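You operate a simulated robot arm through the tools that you are given. There is no shell and no other tool. Be economical: measure what you need, move in short steps, check, and stop when the job is done.

You run a simulated two-armed robot. Do the job below in one go: nothing can be reset, and whatever is moved stays where it is left.

TASK
Put the orange box from the top of the blue bench on the shelf under the blue bench. Then put two of the green net ends from the top of the blue bench on the shelf under the blue bench. Do these in the order given. Set down upright: box.

The check looks at the end state, three seconds after you hand in, the way a careful person would. Anything else that was tipped, shoved, dropped, spilled or broken makes it a failure.

THE ROBOT
Two 7-joint arms with two-finger parallel grippers on one trunk that stands fixed in place. Base frame: the origin is at the foot of the trunk, x ahead of it, y to its left, z up; the work surface is at about z = 0.86. Units: m, degrees, N and s.
The left shoulder is at [0.071, 0.156, 1.18], the right one opposite. Payload 3.91 kg a hand.
The TCP of each hand is the grasp point between the finger pads, 0.03 m short of the fingertips. In the tool frame z runs along the fingers and y along their closing line. Largest opening 0.11 m; finger width 0.02, thickness 0.01; the body of the gripper, 0.048 by 0.112 m, starts 0.055 m behind the TCP.
Orientation is that of the tool frame in the base frame, as [roll, pitch, yaw] about the fixed x, y, z axes, in that order (R = Rz(yaw) Ry(pitch) Rx(roll)). With the fingers straight down and closing along the base's y, the tool's x points along the base's -x, its y along +y and its z along -z.

THE INTERFACE
- The arms move only by the tool servo_tool. It takes "left_commands", "right_commands" or both (then of equal length, played together; a hand with none holds still); each is one flat list of numbers, 7 for each row, row after row: the finger opening in m, from 0 to 0.11, then the shift along the tool's x, y, z in m, then the turn, a rotation vector about the tool's x, y, z in degrees. In form: [gripper, dx, dy, dz, wx, wy, wz, gripper, dx, dy, dz, wx, wy, wz, ...]. A call has 1 to 10 rows; each row is the pose to reach, as a shift and turn from the pose commanded when the call began, along the tool's axes at that moment. A row lasts 0.2 s, in which the tool goes at most 0.05 m and 8.6 degrees; a call with a longer step from one row to the next is refused whole, and so is a gripper value outside its range. Where a pose cannot be reached the arm comes as near as it can. A force on the tool above 40 N (or 10 N above the force at the start of the call, whichever is more), or a blocked arm, ends the call early, and 0.2 s more pass. The fingers move at their own pace (about 0.108 m/s each) and stop on an object; they squeeze with about 27 N. The grip force told is the motor's: it shows also when the fingers shut on nothing. Time passes only in rows, and 0.2 s behind the last, so rows that repeat a pose let the fingers close. The reply holds the time, the measured pose of the TCP, the force on the tool along the base axes, the opening and the grip force, in the units named above and with some noise, with the torque about the TCP (base axes, N m) and any sound that the robot's microphone picked up, and new pictures: "pictures" is both (left out), scene, wrist or none (wrist: the cameras of the hands that moved).
- Cameras (640 x 400 px; columns grow to the right, rows downward): "scene" is now at [0.1336, -0.0317, 1.411]; the picture's right is [-0.34, -0.94, -0.00], its down [-0.49, 0.18, -0.85] and it looks along [0.80, -0.29, -0.53] (base axes); focal length 343 px, centre (320, 200). "left" rides on the left gripper at [0.072, -0.017, -0.103] in its tool frame; the picture's right is [0.23, 0.97, 0.00], its down [-0.76, 0.18, -0.62] and it looks along [-0.61, 0.14, 0.78] (tool axes); focal length 222 px, centre (320, 200). "right" rides on the right gripper at [0.072, 0.017, -0.103] in its tool frame; the picture's right is [-0.23, 0.97, 0.00], its down [-0.76, -0.18, -0.62] and it looks along [-0.61, -0.14, 0.78] (tool axes); focal length 222 px, centre (320, 200). There is no depth. A picture from a camera that has moved, and an enlarged one, comes with that camera's place and axes in the base frame and with its lens.
- slide_trunk(by): slides the trunk up (or, below 0, down) by that many m; the arms and the scene camera ride with it, the base frame stays. It gives what a move gives, with no picture.
- head_to(pan, tilt): turns the head with the scene camera to pan (to the left, within 86 degrees either way) and tilt (down, from -29 to 69), counted from straight ahead of the robot. It gives what a move gives, and a new picture of the scene camera.
- inspect(camera, box): a new picture of the part [left, top, right, bottom] of that camera's present view, enlarged. It takes no simulated time.
- sign_off(): hands the job in; it is judged then, once.

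Go step by step. Nothing tells you positions but the pictures and the camera data: compare them with the known pose of the tool, close in by small moves and look again before you grip or let go. The budget is 120 turns and 200 pictures, counting those below and the enlarged ones. Unless the task says otherwise, let go and move clear before handing in, and close with one line.

The tools are called after "Request:" as a command line: name --argument value ..., lists and objects as JSON in quotes. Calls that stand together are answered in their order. servo_tool: Moves the arms, as the interface text tells. Its arguments: {"type":"object","properties":{"left_commands":{"type":"array"},"right_commands":{"type":"array"},"pictures":{"type":"string","enum":["both","scene","wrist","none"]}},"required":[]} The other tools are called the same way: slide_trunk (by) slides the trunk up or down; head_to (pan, tilt) turns the head that bears the scene camera; inspect (camera, box) takes an enlarged picture of a part of a camera's view; sign_off () hands the job in.

At the start:

```text
time: 0.0
left_tool_pos: [0.8197, -0.0965, 1.0706]
left_orientation: [-180.0, 0.1, -179.9]
left_wrist_force: [0.5, 0.8, 0.5]
left_ft_torque: [0.0, 0.0, -0.01]
left_finger_gap: 0.1097
left_gripper_force: 0.1
right_tool_pos: [0.6044, -0.6575, 1.0658]
right_orientation: [-180.0, 0.0, -179.9]
right_wrist_force: [1.1, -0.7, 0.0]
right_ft_torque: [-0.01, 0.0, 0.0]
right_finger_gap: 0.1101
right_gripper_force: 0.2
trunk travel left (down, up): [-0.625, 0.315]
head pan, tilt: [-20.2, 31.8]
```

scene: 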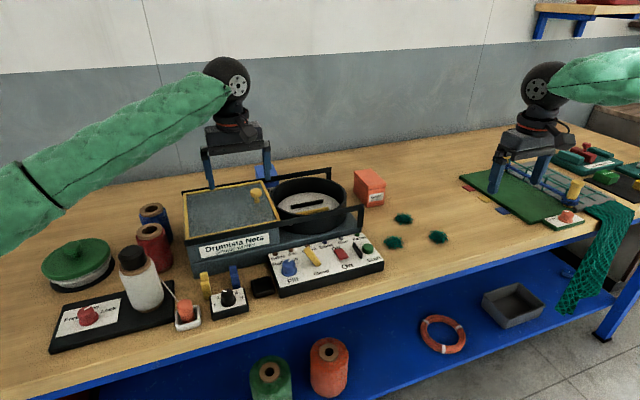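
right: 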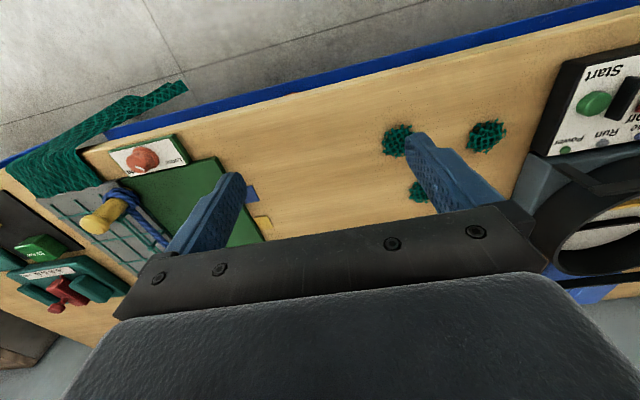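
left: 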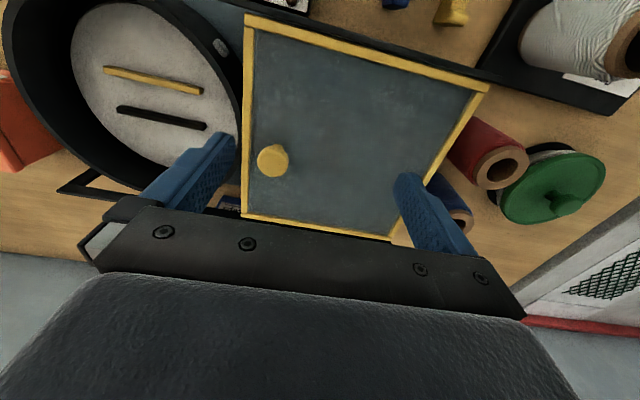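

I see the orange box right of the round pot, three green net ends in front of it, and a blue shelf below with a ring, a tray and spools on it. I'll enlarge these areas to measure them.

Request:
inspect --camera "scene" --box '[330, 150, 490, 250]'

Request:
head_to --pan -35 --tilt 50

```text
4.00 times, centred on (410, 200) of scene
camera zoom: at [0.1336, -0.0317, 1.411], right [-0.34, -0.94, 0.0], down [-0.49, 0.18, -0.85], along [0.8, -0.29, -0.53], focal length 1372 px, centre (-40, 200)
```

zoom: 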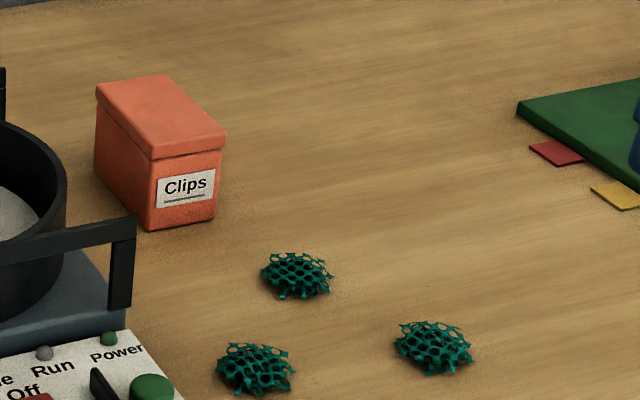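

```text
time: 0.8
left_tool_pos: [0.8195, -0.0958, 1.0719]
left_orientation: [-179.9, 0.0, -180.0]
left_wrist_force: [0.4, -0.8, 0.5]
left_ft_torque: [-0.01, 0.0, -0.01]
left_finger_gap: 0.1099
left_gripper_force: 0.0
right_tool_pos: [0.6034, -0.6573, 1.0644]
right_orientation: [-180.0, 0.0, 180.0]
right_wrist_force: [0.3, -1.0, 0.3]
right_ft_torque: [-0.02, 0.0, -0.01]
right_finger_gap: 0.11
right_gripper_force: 0.1
trunk travel left (down, up): [-0.625, 0.315]
head pan, tilt: [-35.0, 50.0]
camera scene: at [0.1126, -0.0449, 1.3843], right [-0.57, -0.82, 0.0], down [-0.63, 0.44, -0.64], along [0.53, -0.37, -0.77], focal length 343 px, centre (320, 200)
```

scene: 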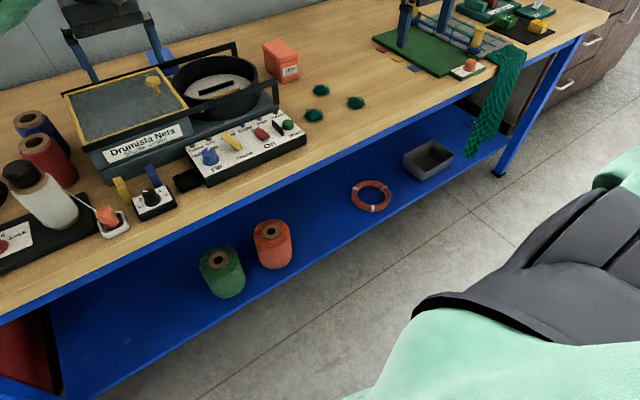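

The box is near (0.92, -0.475), about 0.05 wide and 0.07 tall. The shelf lies wholly under the bench top, so I'll grip the box with a 40° forward tilt. First I pull the left arm back and bring the right hand up tilted.

Request:
servo_tool --left_commands '[0.05, 0, 0, -0.04, 0, 0, 0, 0.05, 0, 0, -0.08, 0, 0, 0, 0.05, 0.0284, 0.0387, -0.08, 0, 0, 0, 0.05, 0.0568, 0.0774, -0.08, 0, 0, 0, 0.05, 0.0852, 0.1161, -0.08, 0, 0, 0, 0.05, 0.1136, 0.1548, -0.08, 0, 0, 0, 0.05, 0.142, 0.1935, -0.08, 0, 0, 0, 0.05, 0.1704, 0.2322, -0.08, 0, 0, 0, 0.05, 0.1988, 0.2709, -0.08, 0, 0, 0, 0.05, 0.2272, 0.3096, -0.08, 0, 0, 0]' --right_commands '[0.11, -0.016, 0.018, 0, 0, -4, 0, 0.11, -0.032, 0.036, 0, 0, -8, 0, 0.11, -0.048, 0.054, 0, 0, -12, 0, 0.11, -0.064, 0.072, 0, 0, -16, 0, 0.11, -0.08, 0.09, 0, 0, -20, 0, 0.11, -0.096, 0.108, 0, 0, -24, 0, 0.11, -0.112, 0.126, 0, 0, -28, 0, 0.11, -0.128, 0.144, 0, 0, -32, 0, 0.11, -0.144, 0.162, 0, 0, -36, 0, 0.11, -0.16, 0.18, 0, 0, -40, 0]' --pictures "none"

Request:
servo_tool --left_commands '[0.05, 0.0284, 0.0387, 0, 0, 0, 0, 0.05, 0.0568, 0.0774, 0, 0, 0, 0, 0.05, 0.0852, 0.1161, 0, 0, 0, 0, 0.05, 0.1136, 0.1548, 0, 0, 0, 0, 0.05, 0.142, 0.1935, 0, 0, 0, 0, 0.05, 0.1704, 0.2322, 0, 0, 0, 0]' --pictures "none"

Request:
head_to --pan -27 --tilt 32

Request:
inspect --camera "right" --box '[0, 0, 640, 400]'

```text
time: 3.0
left_tool_pos: [0.5897, 0.2166, 1.152]
left_orientation: [-179.9, 0.0, 179.9]
left_wrist_force: [-0.6, -0.2, 0.1]
left_ft_torque: [0.0, 0.01, -0.01]
left_finger_gap: 0.0503
left_gripper_force: 0.1
right_tool_pos: [0.7622, -0.4745, 1.0667]
right_orientation: [-180.0, 40.1, 179.7]
right_wrist_force: [-0.5, 0.6, 0.2]
right_ft_torque: [0.0, 0.0, 0.0]
right_finger_gap: 0.1099
right_gripper_force: 0.1
trunk travel left (down, up): [-0.625, 0.315]
head pan, tilt: [-35.0, 50.0]
```

```text
time: 4.4
left_tool_pos: [0.4191, 0.4462, 1.1554]
left_orientation: [-180.0, 0.2, 179.8]
left_wrist_force: [-0.5, -0.9, 0.8]
left_ft_torque: [0.04, -0.01, -0.03]
left_finger_gap: 0.0499
left_gripper_force: 0.1
right_tool_pos: [0.7614, -0.4779, 1.0667]
right_orientation: [-180.0, 40.2, 179.7]
right_wrist_force: [0.2, -0.4, 0.2]
right_ft_torque: [0.02, 0.0, 0.01]
right_finger_gap: 0.1103
right_gripper_force: 0.1
trunk travel left (down, up): [-0.625, 0.315]
head pan, tilt: [-35.0, 50.0]
```

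```text
time: 5.2
left_tool_pos: [0.4211, 0.4463, 1.1535]
left_orientation: [179.9, 0.0, -180.0]
left_wrist_force: [0.5, -0.1, -0.6]
left_ft_torque: [0.02, 0.0, 0.0]
left_finger_gap: 0.0502
left_gripper_force: 0.1
right_tool_pos: [0.7648, -0.4756, 1.0659]
right_orientation: [-180.0, 40.0, -180.0]
right_wrist_force: [-0.4, 0.7, 0.1]
right_ft_torque: [-0.02, -0.02, 0.01]
right_finger_gap: 0.1101
right_gripper_force: 0.1
trunk travel left (down, up): [-0.625, 0.315]
head pan, tilt: [-27.0, 32.0]
camera scene: at [0.129, -0.0408, 1.4106], right [-0.45, -0.89, 0.0], down [-0.47, 0.24, -0.85], along [0.76, -0.39, -0.53], focal length 343 px, centre (320, 200)
```

scene: 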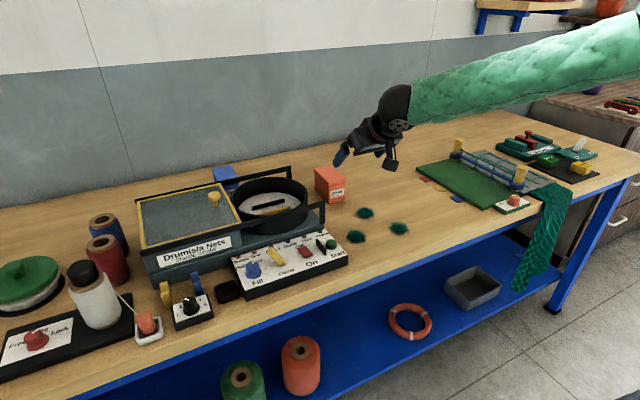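

```text
1.00 times, centred on (320, 200) of right (not enlarged: the box is as wide or as high as the picture)
camera zoom: at [0.6418, -0.4592, 1.0981], right [0.17, 0.97, 0.15], down [0.18, -0.18, 0.97], along [0.97, -0.14, -0.21], focal length 222 px, centre (320, 200)
```

zoom: 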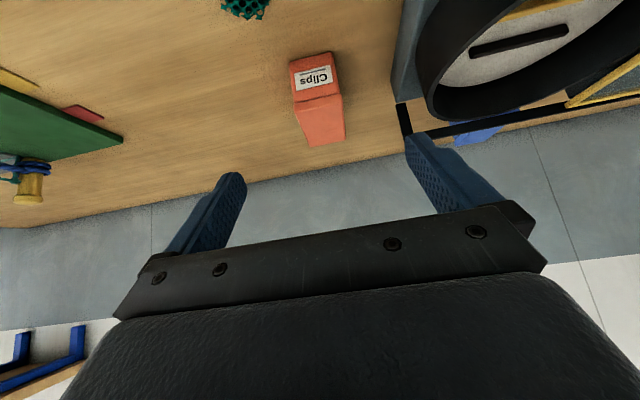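

The left arm is parked clear. From the wrist view the box is turned about -6°, with its front face at x ≈ 0.88 and its centre at y ≈ -0.478; I'll approach partway along the fingers and look again.

Request:
servo_tool --right_commands '[0.1, -0.001, -0.001, 0.03, 0.8, 0, 1, 0.1, -0.002, -0.002, 0.06, 1.6, 0, 1.9, 0.1, -0.003, -0.003, 0.09, 2.4, 0, 2.9, 0.1, -0.0035, -0.003, 0.122, 3.2, 0, 3.8, 0.1, -0.0035, -0.003, 0.122, 3.2, 0, 3.8]' --pictures "both"

```text
time: 6.4
left_tool_pos: [0.4192, 0.4468, 1.1544]
left_orientation: [180.0, -0.1, -179.9]
left_wrist_force: [0.3, 0.3, 0.4]
left_ft_torque: [-0.03, 0.0, -0.01]
left_finger_gap: 0.0499
left_gripper_force: 0.2
right_tool_pos: [0.8459, -0.4784, 0.9734]
right_orientation: [179.9, 40.2, 175.1]
right_wrist_force: [-0.3, 1.1, -0.4]
right_ft_torque: [-0.01, 0.05, 0.03]
right_finger_gap: 0.0998
right_gripper_force: 0.1
trunk travel left (down, up): [-0.625, 0.315]
head pan, tilt: [-27.0, 32.0]
camera scene: at [0.1277, -0.0411, 1.4108], right [-0.45, -0.89, 0.0], down [-0.47, 0.24, -0.85], along [0.76, -0.38, -0.53], focal length 343 px, centre (320, 200)
camera right: at [0.7245, -0.4523, 1.0062], right [0.26, 0.95, 0.15], down [0.17, -0.19, 0.97], along [0.95, -0.23, -0.21], focal length 222 px, centre (320, 200)
```

scene: 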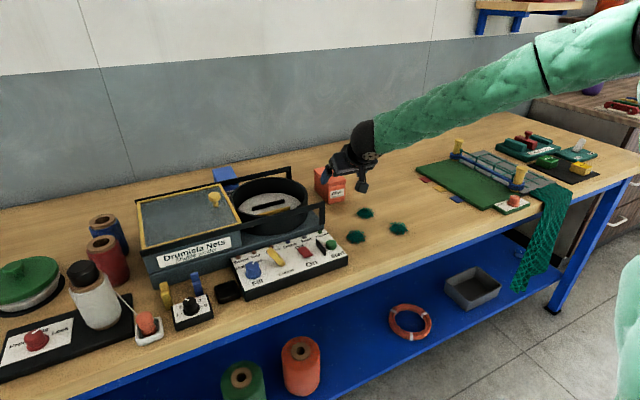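
right: 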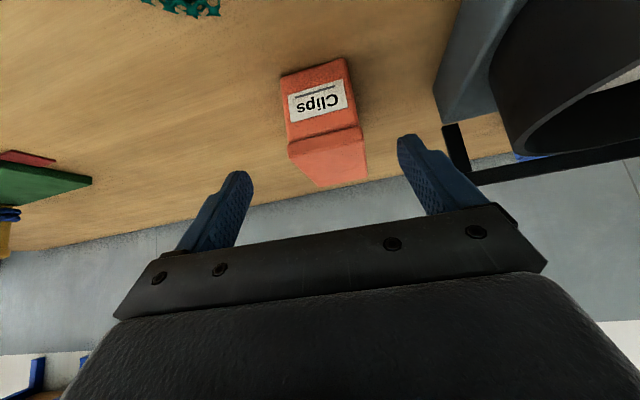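

Fingers are centred on the box. I'll slide in along the fingers, then close.

Request:
servo_tool --right_commands '[0.1, 0, 0.0005, 0.03, 0, 0, 0, 0.1, 0, 0.001, 0.06, 0, 0, 0, 0.1, 0, 0.0015, 0.08, 0, 0, 0, 0.1, 0, 0.0015, 0.0916, 0, 0, 0, 0.1, 0, 0.0015, 0.0916, 0, 0, 0]' --pictures "both"

Request:
inspect --camera "scene" --box '[280, 140, 440, 240]'

```text
time: 7.6
left_tool_pos: [0.4212, 0.4473, 1.1529]
left_orientation: [-180.0, 0.0, -179.9]
left_wrist_force: [0.6, -0.5, 0.2]
left_ft_torque: [-0.01, 0.0, 0.02]
left_finger_gap: 0.05
left_gripper_force: 0.2
right_tool_pos: [0.904, -0.4843, 0.9036]
right_orientation: [180.0, 40.0, 175.1]
right_wrist_force: [0.2, -0.2, -0.1]
right_ft_torque: [0.01, 0.01, 0.02]
right_finger_gap: 0.1001
right_gripper_force: 0.1
trunk travel left (down, up): [-0.625, 0.315]
head pan, tilt: [-27.0, 32.0]
camera scene: at [0.1289, -0.0409, 1.4107], right [-0.45, -0.89, 0.0], down [-0.47, 0.24, -0.85], along [0.76, -0.39, -0.53], focal length 343 px, centre (320, 200)
camera right: at [0.7829, -0.4566, 0.9365], right [0.26, 0.96, 0.15], down [0.17, -0.19, 0.97], along [0.95, -0.22, -0.21], focal length 222 px, centre (320, 200)
```

scene: 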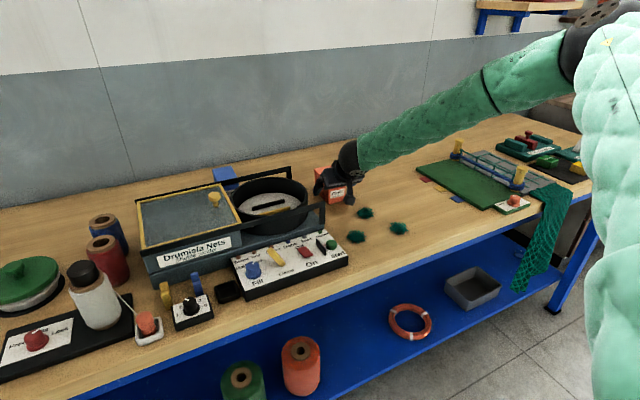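
right: 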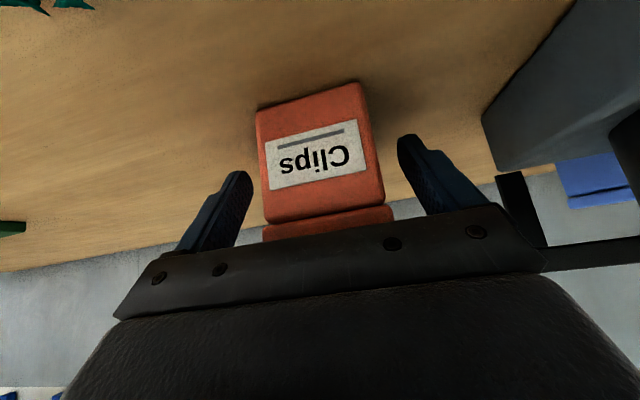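

```text
4.00 times, centred on (360, 190) of scene
camera zoom: at [0.1289, -0.0409, 1.4107], right [-0.45, -0.89, 0.0], down [-0.47, 0.24, -0.85], along [0.76, -0.39, -0.53], focal length 1372 px, centre (160, 240)
```

zoom: 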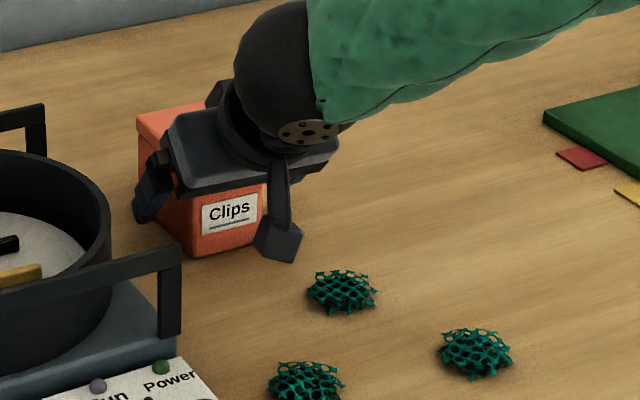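

The fingers straddle the box body. Closing now, then a small lift.

Request:
servo_tool --right_commands '[0.03, 0, 0, 0, 0, 0, 0, 0.03, 0, 0, 0, 0, 0, 0, 0.03, 0, 0, 0, 0, 0, 0, 0.03, 0, 0, 0, 0, 0, 0]' --pictures "wrist"

```text
time: 8.6
left_tool_pos: [0.4201, 0.4468, 1.1534]
left_orientation: [-179.9, 0.0, -180.0]
left_wrist_force: [-0.1, 0.1, -0.6]
left_ft_torque: [-0.01, 0.01, -0.02]
left_finger_gap: 0.0501
left_gripper_force: 0.0
right_tool_pos: [0.9042, -0.4836, 0.9038]
right_orientation: [180.0, 40.0, 175.0]
right_wrist_force: [-0.3, 1.0, 0.0]
right_ft_torque: [0.12, -0.11, 0.07]
right_finger_gap: 0.0602
right_gripper_force: 27.1
trunk travel left (down, up): [-0.625, 0.315]
head pan, tilt: [-27.0, 32.0]
camera right: at [0.783, -0.4567, 0.9364], right [0.26, 0.96, 0.15], down [0.17, -0.19, 0.97], along [0.95, -0.22, -0.21], focal length 222 px, centre (320, 200)
```

right: 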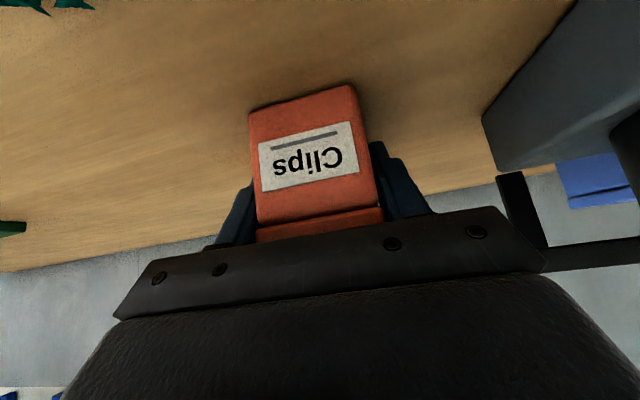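

Firm grip at 0.060 m. Lifting straight up and checking.

Request:
servo_tool --right_commands '[0.03, -0.013, 0, -0.015, 0, 0, 0, 0.03, -0.033, 0, -0.038, 0, 0, 0, 0.03, -0.055, 0, -0.065, 0, 0, 0, 0.03, -0.08, 0, -0.095, 0, 0, 0]' --pictures "scene"

```text
time: 9.6
left_tool_pos: [0.4202, 0.4487, 1.1533]
left_orientation: [180.0, 0.0, -179.8]
left_wrist_force: [-0.4, -0.7, 0.2]
left_ft_torque: [-0.05, -0.04, 0.02]
left_finger_gap: 0.0499
left_gripper_force: 0.0
right_tool_pos: [0.9039, -0.4842, 1.0271]
right_orientation: [-179.9, 40.0, 175.1]
right_wrist_force: [0.6, 0.5, -2.4]
right_ft_torque: [-0.05, 0.02, 0.01]
right_finger_gap: 0.0602
right_gripper_force: 27.3
trunk travel left (down, up): [-0.625, 0.315]
head pan, tilt: [-27.0, 32.0]
camera scene: at [0.1282, -0.0405, 1.4107], right [-0.45, -0.89, 0.0], down [-0.47, 0.24, -0.85], along [0.76, -0.39, -0.53], focal length 343 px, centre (320, 200)
```

scene: 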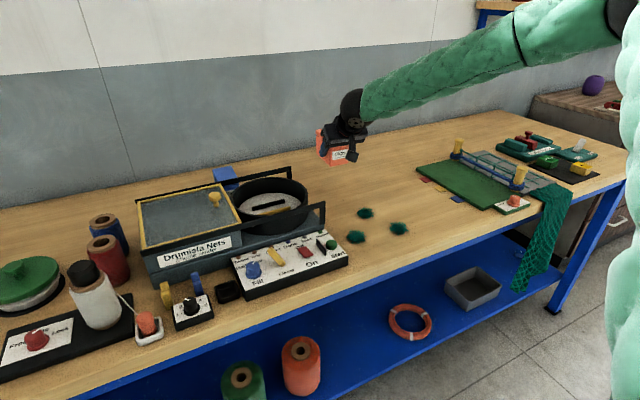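

The box is up, with its weight on the sensor (~2.5 N). Retracting it in front of the bench.

Request:
servo_tool --right_commands '[0.03, 0.0354, -0.0157, -0.0297, 0, 0, 0, 0.03, 0.0708, -0.0314, -0.0594, 0, 0, 0, 0.03, 0.1062, -0.0471, -0.0891, 0, 0, 0, 0.03, 0.1416, -0.0628, -0.1188, 0, 0, 0, 0.03, 0.177, -0.0785, -0.1485, 0, 0, 0, 0.03, 0.2124, -0.0942, -0.1782, 0, 0, 0, 0.03, 0.2478, -0.1099, -0.2079, 0, 0, 0, 0.03, 0.2832, -0.1256, -0.2376, 0, 0, 0, 0.03, 0.3186, -0.1413, -0.2673, 0, 0, 0, 0.03, 0.354, -0.157, -0.297, 0, 0, 0]' --pictures "none"

Request:
head_to --pan -45 --tilt 45

```text
time: 11.8
left_tool_pos: [0.4194, 0.4468, 1.1532]
left_orientation: [-180.0, 0.0, -180.0]
left_wrist_force: [-0.3, -0.2, 0.7]
left_ft_torque: [0.03, -0.03, 0.0]
left_finger_gap: 0.05
left_gripper_force: 0.1
right_tool_pos: [0.4282, -0.6008, 1.027]
right_orientation: [-180.0, 40.1, 175.1]
right_wrist_force: [-0.3, 0.3, -2.4]
right_ft_torque: [0.01, 0.07, 0.01]
right_finger_gap: 0.0597
right_gripper_force: 26.7
trunk travel left (down, up): [-0.625, 0.315]
head pan, tilt: [-27.0, 32.0]
```

```text
time: 12.6
left_tool_pos: [0.4211, 0.4461, 1.1535]
left_orientation: [180.0, 0.0, -180.0]
left_wrist_force: [0.3, -0.1, 0.2]
left_ft_torque: [-0.05, -0.02, -0.03]
left_finger_gap: 0.0502
left_gripper_force: 0.1
right_tool_pos: [0.4288, -0.6035, 1.0271]
right_orientation: [180.0, 39.8, 175.0]
right_wrist_force: [-0.1, 0.2, -2.9]
right_ft_torque: [0.03, 0.08, -0.01]
right_finger_gap: 0.0596
right_gripper_force: 27.2
trunk travel left (down, up): [-0.625, 0.315]
head pan, tilt: [-45.0, 45.0]
camera scene: at [0.1064, -0.058, 1.3913], right [-0.71, -0.71, 0.0], down [-0.5, 0.5, -0.71], along [0.5, -0.5, -0.71], focal length 343 px, centre (320, 200)
```

scene: 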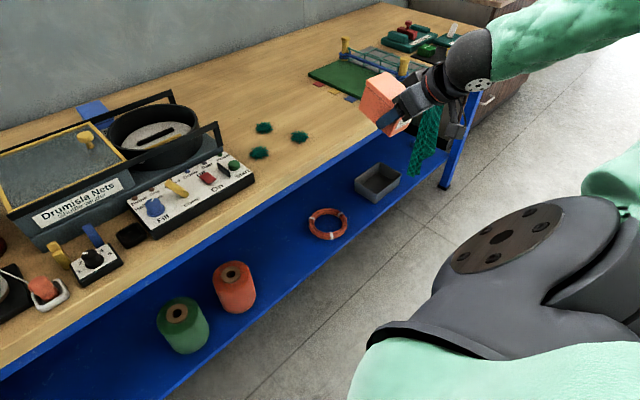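

The box is clear in front of the bench (edge x ≈ 0.56). Lowering the trunk partway and looking under the bench.

Request:
slide_trunk --by -0.3

Request:
head_to --pan -40 --tilt 40

```text
time: 15.6
left_tool_pos: [0.4207, 0.4472, 0.8552]
left_orientation: [-180.0, 0.0, -180.0]
left_wrist_force: [-0.6, 0.1, -0.4]
left_ft_torque: [0.02, -0.02, -0.02]
left_finger_gap: 0.0501
left_gripper_force: 0.1
right_tool_pos: [0.4297, -0.6028, 0.7279]
right_orientation: [-180.0, 40.1, 174.9]
right_wrist_force: [0.1, 0.4, -2.3]
right_ft_torque: [0.04, 0.09, 0.02]
right_finger_gap: 0.0598
right_gripper_force: 26.8
trunk travel left (down, up): [-0.325, 0.615]
head pan, tilt: [-45.0, 45.0]
```

```text
time: 16.3
left_tool_pos: [0.4209, 0.4464, 0.8541]
left_orientation: [180.0, 0.0, 180.0]
left_wrist_force: [0.2, 0.5, -0.1]
left_ft_torque: [0.0, -0.03, 0.02]
left_finger_gap: 0.0501
left_gripper_force: 0.0
right_tool_pos: [0.4287, -0.6027, 0.7278]
right_orientation: [-179.9, 39.9, 175.0]
right_wrist_force: [-0.6, 0.0, -3.4]
right_ft_torque: [-0.02, 0.09, 0.03]
right_finger_gap: 0.0598
right_gripper_force: 27.1
trunk travel left (down, up): [-0.325, 0.615]
head pan, tilt: [-40.0, 40.0]
camera scene: at [0.1141, -0.0552, 1.0984], right [-0.64, -0.77, 0.0], down [-0.49, 0.41, -0.77], along [0.59, -0.49, -0.64], focal length 343 px, centre (320, 200)
```

scene: 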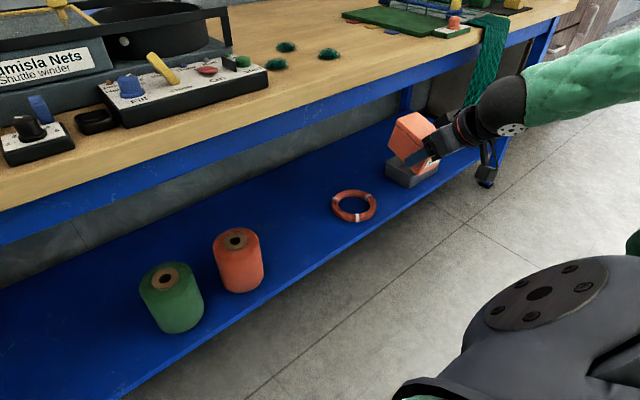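

Triangulation puts the shelf surface at z ≈ 0.24, its front edge at x ≈ 0.66, the ring near (0.79, -0.78) and the orange spool near (0.76, -0.28). The gap between them at y ≈ -0.5 is free, so I lower the trunk further.

Request:
slide_trunk --by -0.3

Request:
head_to --pan -35 --tilt 28

```text
time: 19.3
left_tool_pos: [0.4202, 0.4472, 0.5538]
left_orientation: [-180.0, 0.0, -180.0]
left_wrist_force: [-0.2, 0.3, 0.2]
left_ft_torque: [0.0, 0.01, -0.01]
left_finger_gap: 0.0502
left_gripper_force: 0.1
right_tool_pos: [0.4278, -0.6025, 0.4263]
right_orientation: [180.0, 40.1, 175.1]
right_wrist_force: [-0.2, -0.4, -2.2]
right_ft_torque: [0.03, 0.07, 0.01]
right_finger_gap: 0.0596
right_gripper_force: 26.9
trunk travel left (down, up): [-0.025, 0.915]
head pan, tilt: [-40.0, 40.0]
```

```text
time: 20.0
left_tool_pos: [0.4201, 0.4465, 0.5536]
left_orientation: [180.0, 0.1, 180.0]
left_wrist_force: [0.3, -0.7, -0.1]
left_ft_torque: [-0.02, -0.01, 0.01]
left_finger_gap: 0.0504
left_gripper_force: 0.0
right_tool_pos: [0.428, -0.6034, 0.4273]
right_orientation: [-180.0, 40.0, 175.0]
right_wrist_force: [0.6, 0.6, -2.4]
right_ft_torque: [-0.01, 0.11, 0.02]
right_finger_gap: 0.0596
right_gripper_force: 27.1
trunk travel left (down, up): [-0.025, 0.915]
head pan, tilt: [-35.0, 28.0]
camera scene: at [0.1236, -0.0528, 0.8169], right [-0.57, -0.82, 0.0], down [-0.39, 0.27, -0.88], along [0.72, -0.51, -0.47], focal length 343 px, centre (320, 200)
```

scene: 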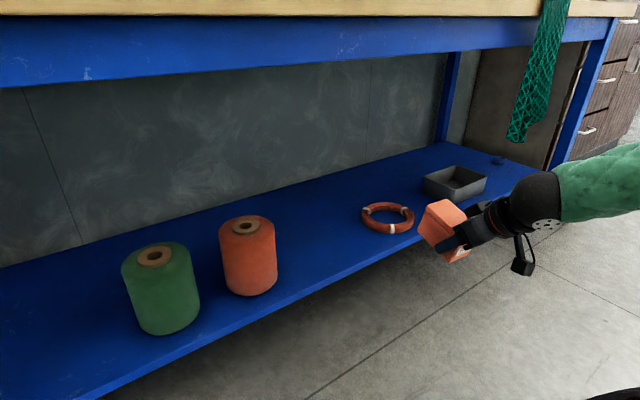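

The way in is open. I'll move the box forward over the shelf at the present height.

Request:
servo_tool --right_commands '[0.03, -0.033, 0.0167, 0.0277, 0, 0, 0, 0.03, -0.066, 0.0334, 0.0554, 0, 0, 0, 0.03, -0.099, 0.05, 0.0831, 0, 0, 0, 0.03, -0.132, 0.0668, 0.1108, 0, 0, 0, 0.03, -0.165, 0.0834, 0.1385, 0, 0, 0, 0.03, -0.198, 0.1, 0.1662, 0, 0, 0, 0.03, -0.231, 0.1168, 0.1939, 0, 0, 0, 0.03, -0.264, 0.1335, 0.2216, 0, 0, 0, 0.03, -0.264, 0.1335, 0.2216, 0, 0, 0]' --pictures "both"

```text
time: 22.0
left_tool_pos: [0.42, 0.4474, 0.5539]
left_orientation: [-180.0, -0.2, -179.8]
left_wrist_force: [0.1, -0.8, 0.1]
left_ft_torque: [0.0, -0.02, -0.01]
left_finger_gap: 0.0502
left_gripper_force: 0.0
right_tool_pos: [0.7863, -0.4999, 0.4251]
right_orientation: [-179.8, 39.9, 175.2]
right_wrist_force: [0.4, -0.4, -2.6]
right_ft_torque: [0.0, 0.06, 0.06]
right_finger_gap: 0.0595
right_gripper_force: 27.0
trunk travel left (down, up): [-0.025, 0.915]
head pan, tilt: [-35.0, 28.0]
camera scene: at [0.124, -0.0525, 0.817], right [-0.57, -0.82, 0.0], down [-0.39, 0.27, -0.88], along [0.72, -0.51, -0.47], focal length 343 px, centre (320, 200)
camera right: at [0.6663, -0.4733, 0.4587], right [0.26, 0.96, 0.15], down [0.17, -0.19, 0.97], along [0.95, -0.22, -0.21], focal length 222 px, centre (320, 200)
```

scene: 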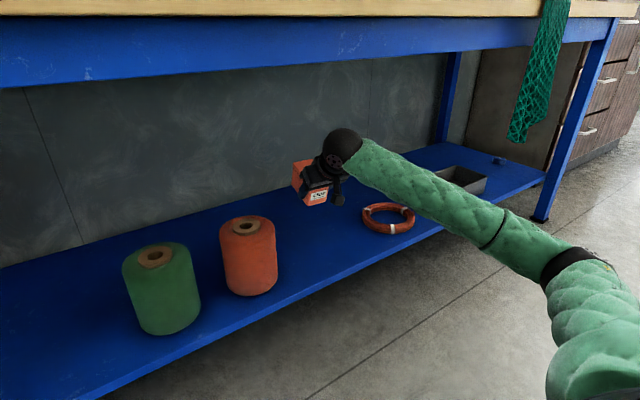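
right: 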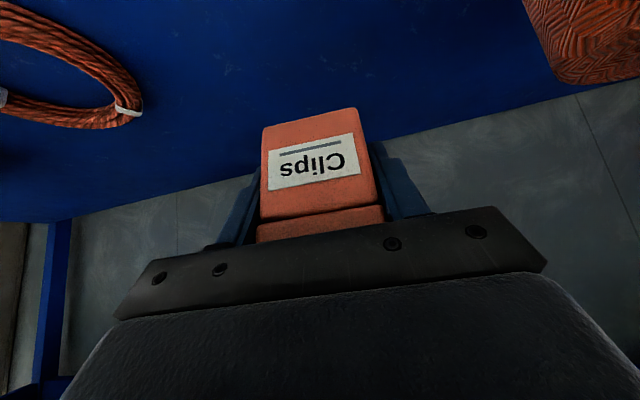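

The box is over the free spot and the arm clears everything. Lowering most of the way.

Request:
servo_tool --right_commands '[0.03, 0.0193, 0, 0.023, 0, 0, 0, 0.03, 0.0386, 0, 0.046, 0, 0, 0, 0.03, 0.0579, 0, 0.069, 0, 0, 0, 0.03, 0.075, 0, 0.0894, 0, 0, 0, 0.03, 0.075, 0, 0.0894, 0, 0, 0]' --pictures "both"

Request:
inspect --camera "scene" --box '[220, 140, 460, 290]'

```text
time: 23.2
left_tool_pos: [0.4198, 0.4463, 0.5531]
left_orientation: [-180.0, 0.0, 180.0]
left_wrist_force: [-0.4, -0.7, -0.4]
left_ft_torque: [0.01, -0.01, -0.01]
left_finger_gap: 0.05
left_gripper_force: 0.1
right_tool_pos: [0.7842, -0.5001, 0.3106]
right_orientation: [-180.0, 40.1, 174.9]
right_wrist_force: [0.0, 0.0, -2.6]
right_ft_torque: [-0.01, 0.05, -0.03]
right_finger_gap: 0.0596
right_gripper_force: 27.5
trunk travel left (down, up): [-0.025, 0.915]
head pan, tilt: [-35.0, 28.0]
camera scene: at [0.1238, -0.0529, 0.817], right [-0.57, -0.82, 0.0], down [-0.39, 0.27, -0.88], along [0.72, -0.51, -0.47], focal length 343 px, centre (320, 200)
camera right: at [0.6644, -0.4732, 0.3423], right [0.26, 0.96, 0.15], down [0.17, -0.19, 0.97], along [0.95, -0.22, -0.21], focal length 222 px, centre (320, 200)
```

scene: 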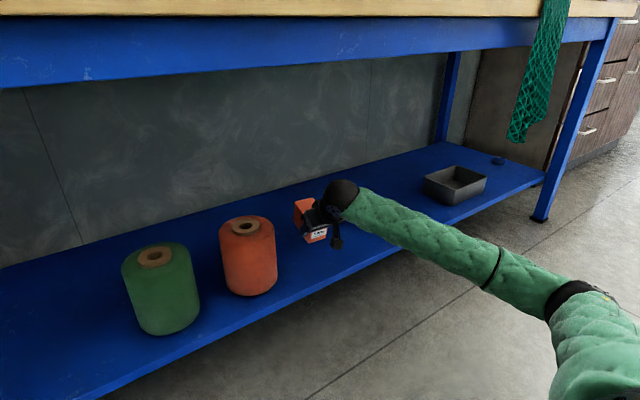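
right: 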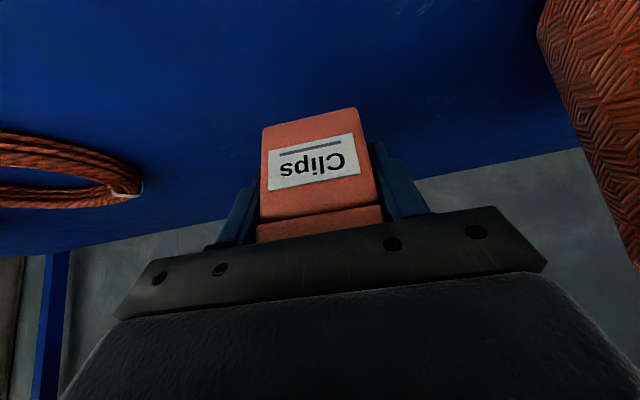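

```text
2.67 times, centred on (340, 215) of scene
camera zoom: at [0.1238, -0.0529, 0.817], right [-0.57, -0.82, 0.0], down [-0.39, 0.27, -0.88], along [0.72, -0.51, -0.47], focal length 915 px, centre (267, 160)
```

zoom: 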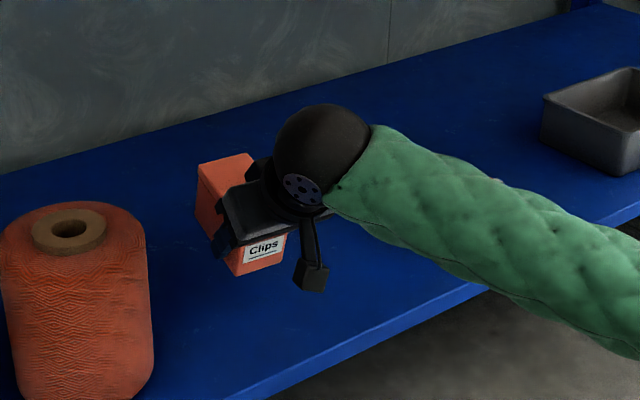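

About 2–3 cm remain to the shelf. I'll go down in small steps, watching the force.

Request:
servo_tool --right_commands '[0.03, 0.0045, 0, 0.0054, 0, 0, 0, 0.03, 0.009, 0, 0.0107, 0, 0, 0, 0.03, 0.009, 0, 0.0107, 0, 0, 0]' --pictures "wrist"

```text
time: 24.0
left_tool_pos: [0.4203, 0.4459, 0.5531]
left_orientation: [180.0, 0.0, -180.0]
left_wrist_force: [-1.2, 0.0, -0.1]
left_ft_torque: [0.0, 0.0, 0.01]
left_finger_gap: 0.0502
left_gripper_force: 0.1
right_tool_pos: [0.7838, -0.4993, 0.2959]
right_orientation: [180.0, 40.0, 175.0]
right_wrist_force: [0.2, 0.6, -2.9]
right_ft_torque: [-0.01, 0.13, -0.01]
right_finger_gap: 0.0596
right_gripper_force: 27.7
trunk travel left (down, up): [-0.025, 0.915]
head pan, tilt: [-35.0, 28.0]
camera right: at [0.6638, -0.4725, 0.3284], right [0.26, 0.96, 0.15], down [0.17, -0.19, 0.97], along [0.95, -0.23, -0.21], focal length 222 px, centre (320, 200)
```

right: 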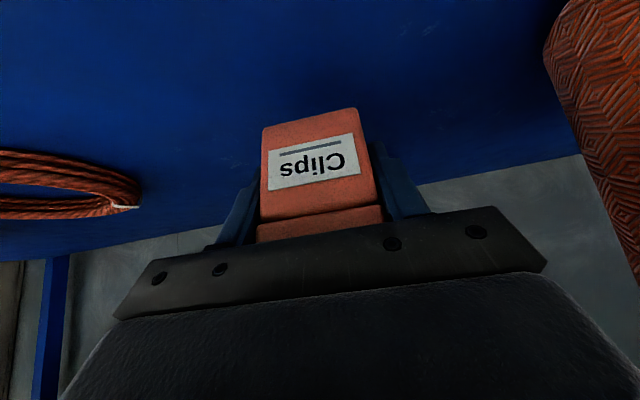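

Request:
servo_tool --right_commands '[0.03, 0.0019, 0, 0.0023, 0, 0, 0, 0.03, 0.0039, 0, 0.0046, 0, 0, 0, 0.03, 0.0039, 0, 0.0046, 0, 0, 0]' --pictures "none"

Request:
servo_tool --right_commands '[0.03, 0.0013, 0, 0.0015, 0, 0, 0, 0.03, 0.0026, 0, 0.0031, 0, 0, 0, 0.03, 0.0026, 0, 0.0031, 0, 0, 0]' --pictures "none"

```text
time: 24.8
left_tool_pos: [0.4198, 0.4472, 0.5539]
left_orientation: [180.0, -0.1, 180.0]
left_wrist_force: [0.2, -0.6, 0.1]
left_ft_torque: [-0.02, -0.03, 0.0]
left_finger_gap: 0.05
left_gripper_force: 0.0
right_tool_pos: [0.7835, -0.4995, 0.2888]
right_orientation: [-180.0, 40.0, 175.0]
right_wrist_force: [1.0, -0.5, -2.2]
right_ft_torque: [0.0, 0.11, -0.01]
right_finger_gap: 0.0595
right_gripper_force: 26.8
trunk travel left (down, up): [-0.025, 0.915]
head pan, tilt: [-35.0, 28.0]
```

```text
time: 25.6
left_tool_pos: [0.42, 0.4462, 0.5544]
left_orientation: [180.0, 0.0, 180.0]
left_wrist_force: [0.3, 0.4, 0.0]
left_ft_torque: [-0.01, 0.0, 0.03]
left_finger_gap: 0.0502
left_gripper_force: 0.0
right_tool_pos: [0.7831, -0.5002, 0.2862]
right_orientation: [180.0, 40.0, 175.0]
right_wrist_force: [-0.1, 1.7, -2.7]
right_ft_torque: [-0.01, 0.12, -0.01]
right_finger_gap: 0.0594
right_gripper_force: 27.2
trunk travel left (down, up): [-0.025, 0.915]
head pan, tilt: [-35.0, 28.0]
```

No contact yet; going on in 3–4 mm steps.

Request:
servo_tool --right_commands '[0.03, 0.0013, 0, 0.0015, 0, 0, 0, 0.03, 0.0026, 0, 0.0031, 0, 0, 0, 0.03, 0.0026, 0, 0.0031, 0, 0, 0]' --pictures "none"

Request:
inspect --camera "scene" --box '[260, 180, 380, 255]'

```text
time: 26.4
left_tool_pos: [0.4194, 0.4469, 0.5541]
left_orientation: [180.0, -0.1, 180.0]
left_wrist_force: [0.2, 0.0, -0.6]
left_ft_torque: [-0.03, 0.0, -0.02]
left_finger_gap: 0.0502
left_gripper_force: 0.1
right_tool_pos: [0.7841, -0.4996, 0.2818]
right_orientation: [-179.9, 40.0, 175.0]
right_wrist_force: [-0.3, -0.4, -3.5]
right_ft_torque: [0.04, 0.04, -0.01]
right_finger_gap: 0.0596
right_gripper_force: 26.7
trunk travel left (down, up): [-0.025, 0.915]
head pan, tilt: [-35.0, 28.0]
```

```text
5.33 times, centred on (320, 218) of scene
camera zoom: at [0.1238, -0.0528, 0.817], right [-0.57, -0.82, 0.0], down [-0.39, 0.27, -0.88], along [0.72, -0.51, -0.47], focal length 1829 px, centre (320, 107)
```

zoom: 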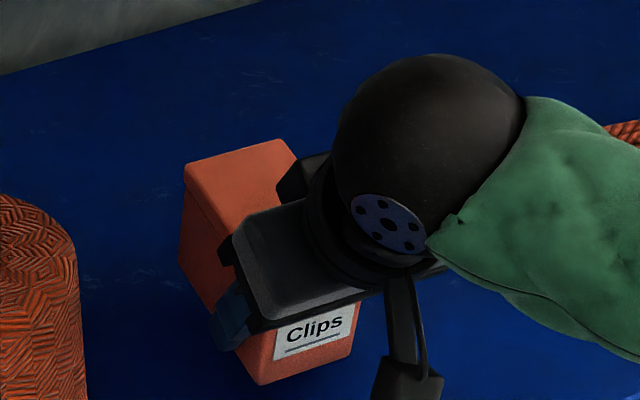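

Request:
servo_tool --right_commands '[0.03, 0.0013, 0, 0.0015, 0, 0, 0, 0.03, 0.0026, 0, 0.0031, 0, 0, 0, 0.03, 0.0026, 0, 0.0031, 0, 0, 0]' --pictures "none"

Request:
servo_tool --right_commands '[0.03, 0.0013, 0, 0.0015, 0, 0, 0, 0.03, 0.0026, 0, 0.0031, 0, 0, 0, 0.03, 0.0026, 0, 0.0031, 0, 0, 0]' --pictures "wrist"

```text
time: 27.2
left_tool_pos: [0.4209, 0.4474, 0.5524]
left_orientation: [-179.9, -0.1, 179.9]
left_wrist_force: [0.2, -1.2, 0.5]
left_ft_torque: [-0.03, -0.02, -0.02]
left_finger_gap: 0.0501
left_gripper_force: 0.1
right_tool_pos: [0.783, -0.499, 0.2784]
right_orientation: [179.9, 40.0, 174.9]
right_wrist_force: [0.3, 0.6, -3.3]
right_ft_torque: [0.01, 0.12, 0.03]
right_finger_gap: 0.0595
right_gripper_force: 26.8
trunk travel left (down, up): [-0.025, 0.915]
head pan, tilt: [-35.0, 28.0]
```

```text
time: 28.0
left_tool_pos: [0.4209, 0.4465, 0.5532]
left_orientation: [180.0, 0.0, 180.0]
left_wrist_force: [-0.1, -0.3, -0.4]
left_ft_torque: [-0.01, 0.03, 0.0]
left_finger_gap: 0.0501
left_gripper_force: 0.1
right_tool_pos: [0.7833, -0.4997, 0.2739]
right_orientation: [-180.0, 40.0, 175.0]
right_wrist_force: [-0.2, -0.7, -2.9]
right_ft_torque: [0.02, 0.06, 0.01]
right_finger_gap: 0.0595
right_gripper_force: 27.4
trunk travel left (down, up): [-0.025, 0.915]
head pan, tilt: [-35.0, 28.0]
camera right: at [0.6629, -0.472, 0.3067], right [0.26, 0.96, 0.15], down [0.17, -0.19, 0.97], along [0.95, -0.22, -0.21], focal length 222 px, centre (320, 200)
```

right: 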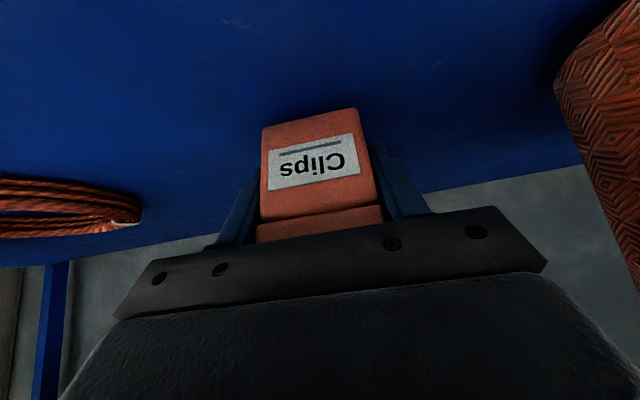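

Request:
servo_tool --right_commands '[0.03, 0.0013, 0, 0.0015, 0, 0, 0, 0.03, 0.0026, 0, 0.0031, 0, 0, 0, 0.03, 0.0026, 0, 0.0031, 0, 0, 0]' --pictures "none"

Request:
servo_tool --right_commands '[0.03, 0.0013, 0, 0.0015, 0, 0, 0, 0.03, 0.0026, 0, 0.0031, 0, 0, 0, 0.03, 0.0026, 0, 0.0031, 0, 0, 0]' --pictures "none"

```text
time: 28.8
left_tool_pos: [0.4197, 0.4467, 0.5531]
left_orientation: [180.0, -0.1, -180.0]
left_wrist_force: [0.3, 0.1, -0.8]
left_ft_torque: [-0.01, -0.03, 0.01]
left_finger_gap: 0.0503
left_gripper_force: 0.2
right_tool_pos: [0.7838, -0.4999, 0.2697]
right_orientation: [-180.0, 40.0, 175.0]
right_wrist_force: [0.6, -0.4, -3.2]
right_ft_torque: [0.01, 0.06, -0.02]
right_finger_gap: 0.0594
right_gripper_force: 27.3
trunk travel left (down, up): [-0.025, 0.915]
head pan, tilt: [-35.0, 28.0]
```

```text
time: 29.6
left_tool_pos: [0.4211, 0.4461, 0.5542]
left_orientation: [180.0, 0.0, 180.0]
left_wrist_force: [-0.2, 0.2, 1.1]
left_ft_torque: [0.0, 0.02, 0.01]
left_finger_gap: 0.0503
left_gripper_force: 0.0
right_tool_pos: [0.7833, -0.5009, 0.265]
right_orientation: [-179.9, 40.0, 174.9]
right_wrist_force: [0.6, -0.4, -2.6]
right_ft_torque: [0.0, 0.1, -0.03]
right_finger_gap: 0.0596
right_gripper_force: 26.6
trunk travel left (down, up): [-0.025, 0.915]
head pan, tilt: [-35.0, 28.0]
```

Still free; continuing the same small steps.

Request:
servo_tool --right_commands '[0.03, 0.0013, 0, 0.0015, 0, 0, 0, 0.03, 0.0026, 0, 0.0031, 0, 0, 0, 0.03, 0.0026, 0, 0.0031, 0, 0, 0]' --pictures "none"

Request:
servo_tool --right_commands '[0.03, 0.0013, 0, 0.0015, 0, 0, 0, 0.03, 0.0026, 0, 0.0031, 0, 0, 0, 0.03, 0.0026, 0, 0.0031, 0, 0, 0]' --pictures "both"

Request:
inspect --camera "scene" --box '[260, 180, 380, 255]'

```text
time: 30.4
left_tool_pos: [0.4208, 0.4476, 0.5533]
left_orientation: [180.0, -0.1, 179.9]
left_wrist_force: [-0.2, 1.2, 0.0]
left_ft_torque: [0.0, 0.0, -0.02]
left_finger_gap: 0.0504
left_gripper_force: 0.1
right_tool_pos: [0.7826, -0.5013, 0.2624]
right_orientation: [-180.0, 40.0, 175.0]
right_wrist_force: [-0.1, -0.9, 8.7]
right_ft_torque: [-0.2, 0.26, 0.01]
right_finger_gap: 0.0597
right_gripper_force: 27.2
trunk travel left (down, up): [-0.025, 0.915]
head pan, tilt: [-35.0, 28.0]
```

```text
time: 31.2
left_tool_pos: [0.4195, 0.4466, 0.5537]
left_orientation: [-179.9, 0.1, 180.0]
left_wrist_force: [1.0, 0.2, -0.5]
left_ft_torque: [0.01, 0.03, 0.02]
left_finger_gap: 0.0503
left_gripper_force: 0.1
right_tool_pos: [0.7826, -0.4994, 0.2607]
right_orientation: [-179.9, 40.2, 174.9]
right_wrist_force: [-1.1, -4.7, 27.4]
right_ft_torque: [0.17, 0.37, -0.22]
right_finger_gap: 0.0602
right_gripper_force: 27.0
trunk travel left (down, up): [-0.025, 0.915]
head pan, tilt: [-35.0, 28.0]
camera scene: at [0.1224, -0.052, 0.8175], right [-0.57, -0.82, 0.0], down [-0.38, 0.27, -0.88], along [0.72, -0.51, -0.47], focal length 343 px, centre (320, 200)
camera right: at [0.6628, -0.4728, 0.2938], right [0.26, 0.96, 0.15], down [0.16, -0.19, 0.97], along [0.95, -0.23, -0.21], focal length 222 px, centre (320, 200)
```

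scene: 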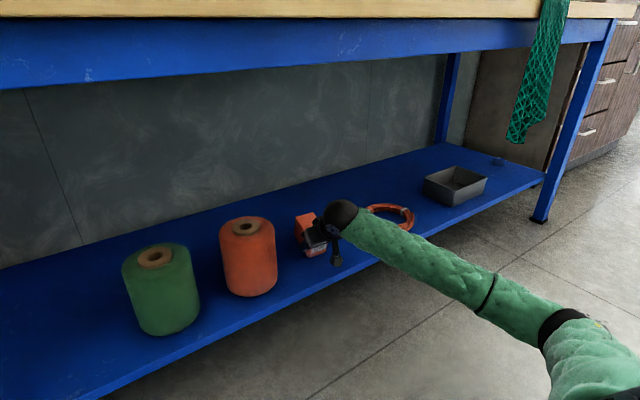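
right: 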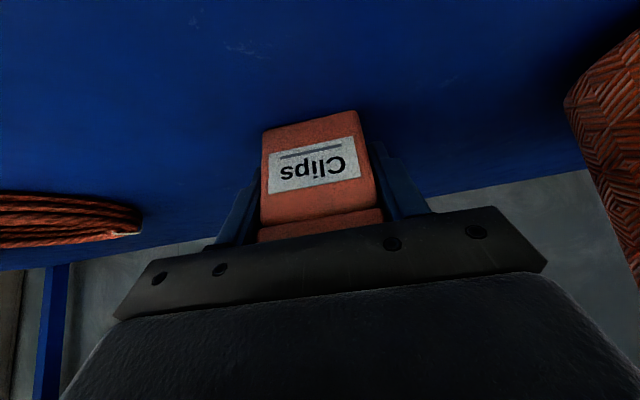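

```text
5.33 times, centred on (320, 218) of scene
camera zoom: at [0.1224, -0.052, 0.8175], right [-0.57, -0.82, 0.0], down [-0.38, 0.27, -0.88], along [0.72, -0.51, -0.47], focal length 1829 px, centre (320, 107)
```

zoom: 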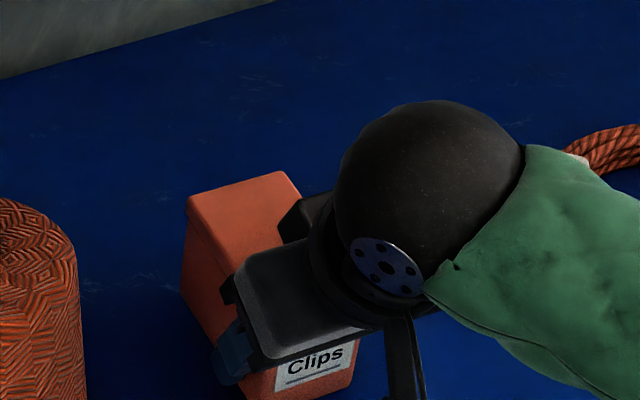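

Contact: about 27 N at TCP z ≈ 0.261, so the shelf is at z ≈ 0.218. I'll ease off 2–3 mm, then open.

Request:
servo_tool --right_commands '[0.03, -0.0013, 0, -0.0016, 0, 0, 0, 0.03, -0.0022, 0, -0.0026, 0, 0, 0, 0.03, -0.0022, 0, -0.0026, 0, 0, 0]' --pictures "none"

```text
time: 32.0
left_tool_pos: [0.42, 0.4475, 0.5544]
left_orientation: [180.0, 0.1, -179.8]
left_wrist_force: [0.4, 0.4, 0.9]
left_ft_torque: [-0.01, 0.0, 0.01]
left_finger_gap: 0.0501
left_gripper_force: 0.1
right_tool_pos: [0.7841, -0.4993, 0.2615]
right_orientation: [-180.0, 40.1, 175.1]
right_wrist_force: [1.3, -6.4, 12.9]
right_ft_torque: [-0.04, 0.13, 0.02]
right_finger_gap: 0.0598
right_gripper_force: 27.1
trunk travel left (down, up): [-0.025, 0.915]
head pan, tilt: [-35.0, 28.0]
```

Request:
servo_tool --right_commands '[0.03, -0.0005, 0, -0.0006, 0, 0, 0, 0.03, -0.0009, 0, -0.0011, 0, 0, 0, 0.07, -0.0009, 0, -0.0011, 0, 0, 0, 0.085, -0.0009, 0, -0.0011, 0, 0, 0, 0.1, -0.0009, 0, -0.0011, 0, 0, 0, 0.1, -0.0009, 0, -0.0011, 0, 0, 0]' --pictures "wrist"

```text
time: 33.4
left_tool_pos: [0.4205, 0.4463, 0.5544]
left_orientation: [180.0, -0.1, -179.9]
left_wrist_force: [0.8, 1.1, 0.4]
left_ft_torque: [0.01, 0.0, -0.03]
left_finger_gap: 0.0497
left_gripper_force: 0.0
right_tool_pos: [0.7843, -0.4999, 0.2624]
right_orientation: [-180.0, 40.0, 174.9]
right_wrist_force: [-0.4, 0.1, 0.0]
right_ft_torque: [0.0, 0.0, 0.01]
right_finger_gap: 0.1002
right_gripper_force: 0.1
trunk travel left (down, up): [-0.025, 0.915]
head pan, tilt: [-35.0, 28.0]
camera right: at [0.6631, -0.4725, 0.2956], right [0.26, 0.96, 0.15], down [0.17, -0.19, 0.97], along [0.95, -0.22, -0.21], focal length 222 px, centre (320, 200)
```

right: 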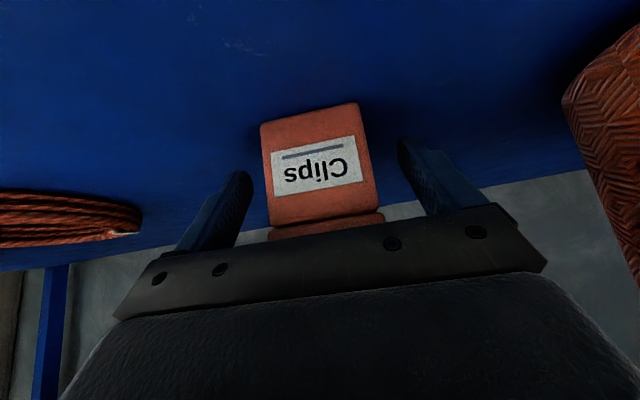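

The box stands free on the shelf. Backing out along the fingers and then clear in front of the bench.

Request:
servo_tool --right_commands '[0.1, 0, 0, -0.03, 0, 0, 0, 0.1, 0, 0, -0.07, 0, 0, 0, 0.1, 0, 0, -0.11, 0, 0, 0, 0.1, 0, 0, -0.154, 0, 0, 0, 0.1, 0.0265, -0.0208, -0.1865, 0, 0, 0, 0.1, 0.053, -0.0417, -0.219, 0, 0, 0, 0.1, 0.0795, -0.0625, -0.2515, 0, 0, 0, 0.1, 0.106, -0.0833, -0.284, 0, 0, 0, 0.1, 0.1325, -0.104, -0.3165, 0, 0, 0, 0.1, 0.159, -0.125, -0.349, 0, 0, 0]' --pictures "scene"

Request:
inspect --camera "scene" --box '[240, 160, 480, 310]'

```text
time: 35.6
left_tool_pos: [0.4196, 0.4462, 0.5528]
left_orientation: [-180.0, 0.0, -179.8]
left_wrist_force: [-0.2, -0.2, -0.7]
left_ft_torque: [-0.02, 0.0, 0.0]
left_finger_gap: 0.0501
left_gripper_force: 0.1
right_tool_pos: [0.4262, -0.5948, 0.4276]
right_orientation: [-179.8, 40.0, 175.2]
right_wrist_force: [0.0, 0.6, 0.1]
right_ft_torque: [0.01, -0.03, -0.04]
right_finger_gap: 0.0998
right_gripper_force: 0.1
trunk travel left (down, up): [-0.025, 0.915]
head pan, tilt: [-35.0, 28.0]
camera scene: at [0.1238, -0.0526, 0.817], right [-0.57, -0.82, 0.0], down [-0.39, 0.27, -0.88], along [0.72, -0.51, -0.47], focal length 343 px, centre (320, 200)
```

scene: 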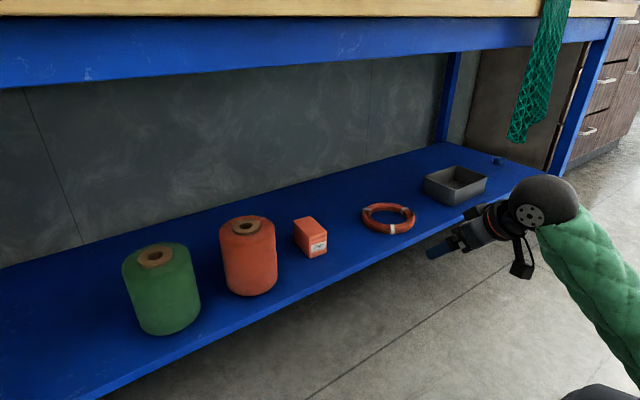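

```text
2.67 times, centred on (360, 235) of scene
camera zoom: at [0.1238, -0.0526, 0.817], right [-0.57, -0.82, 0.0], down [-0.39, 0.27, -0.88], along [0.72, -0.51, -0.47], focal length 915 px, centre (213, 107)
```

zoom: 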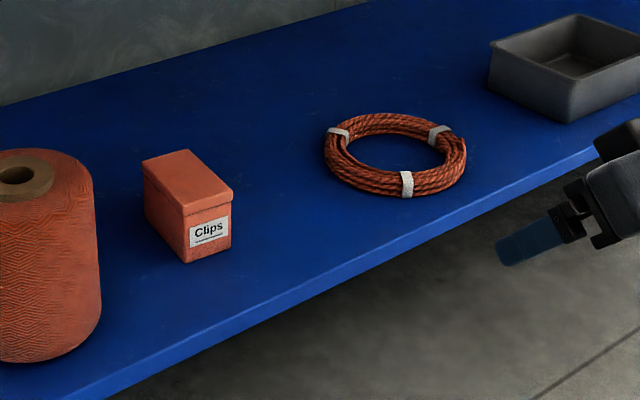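

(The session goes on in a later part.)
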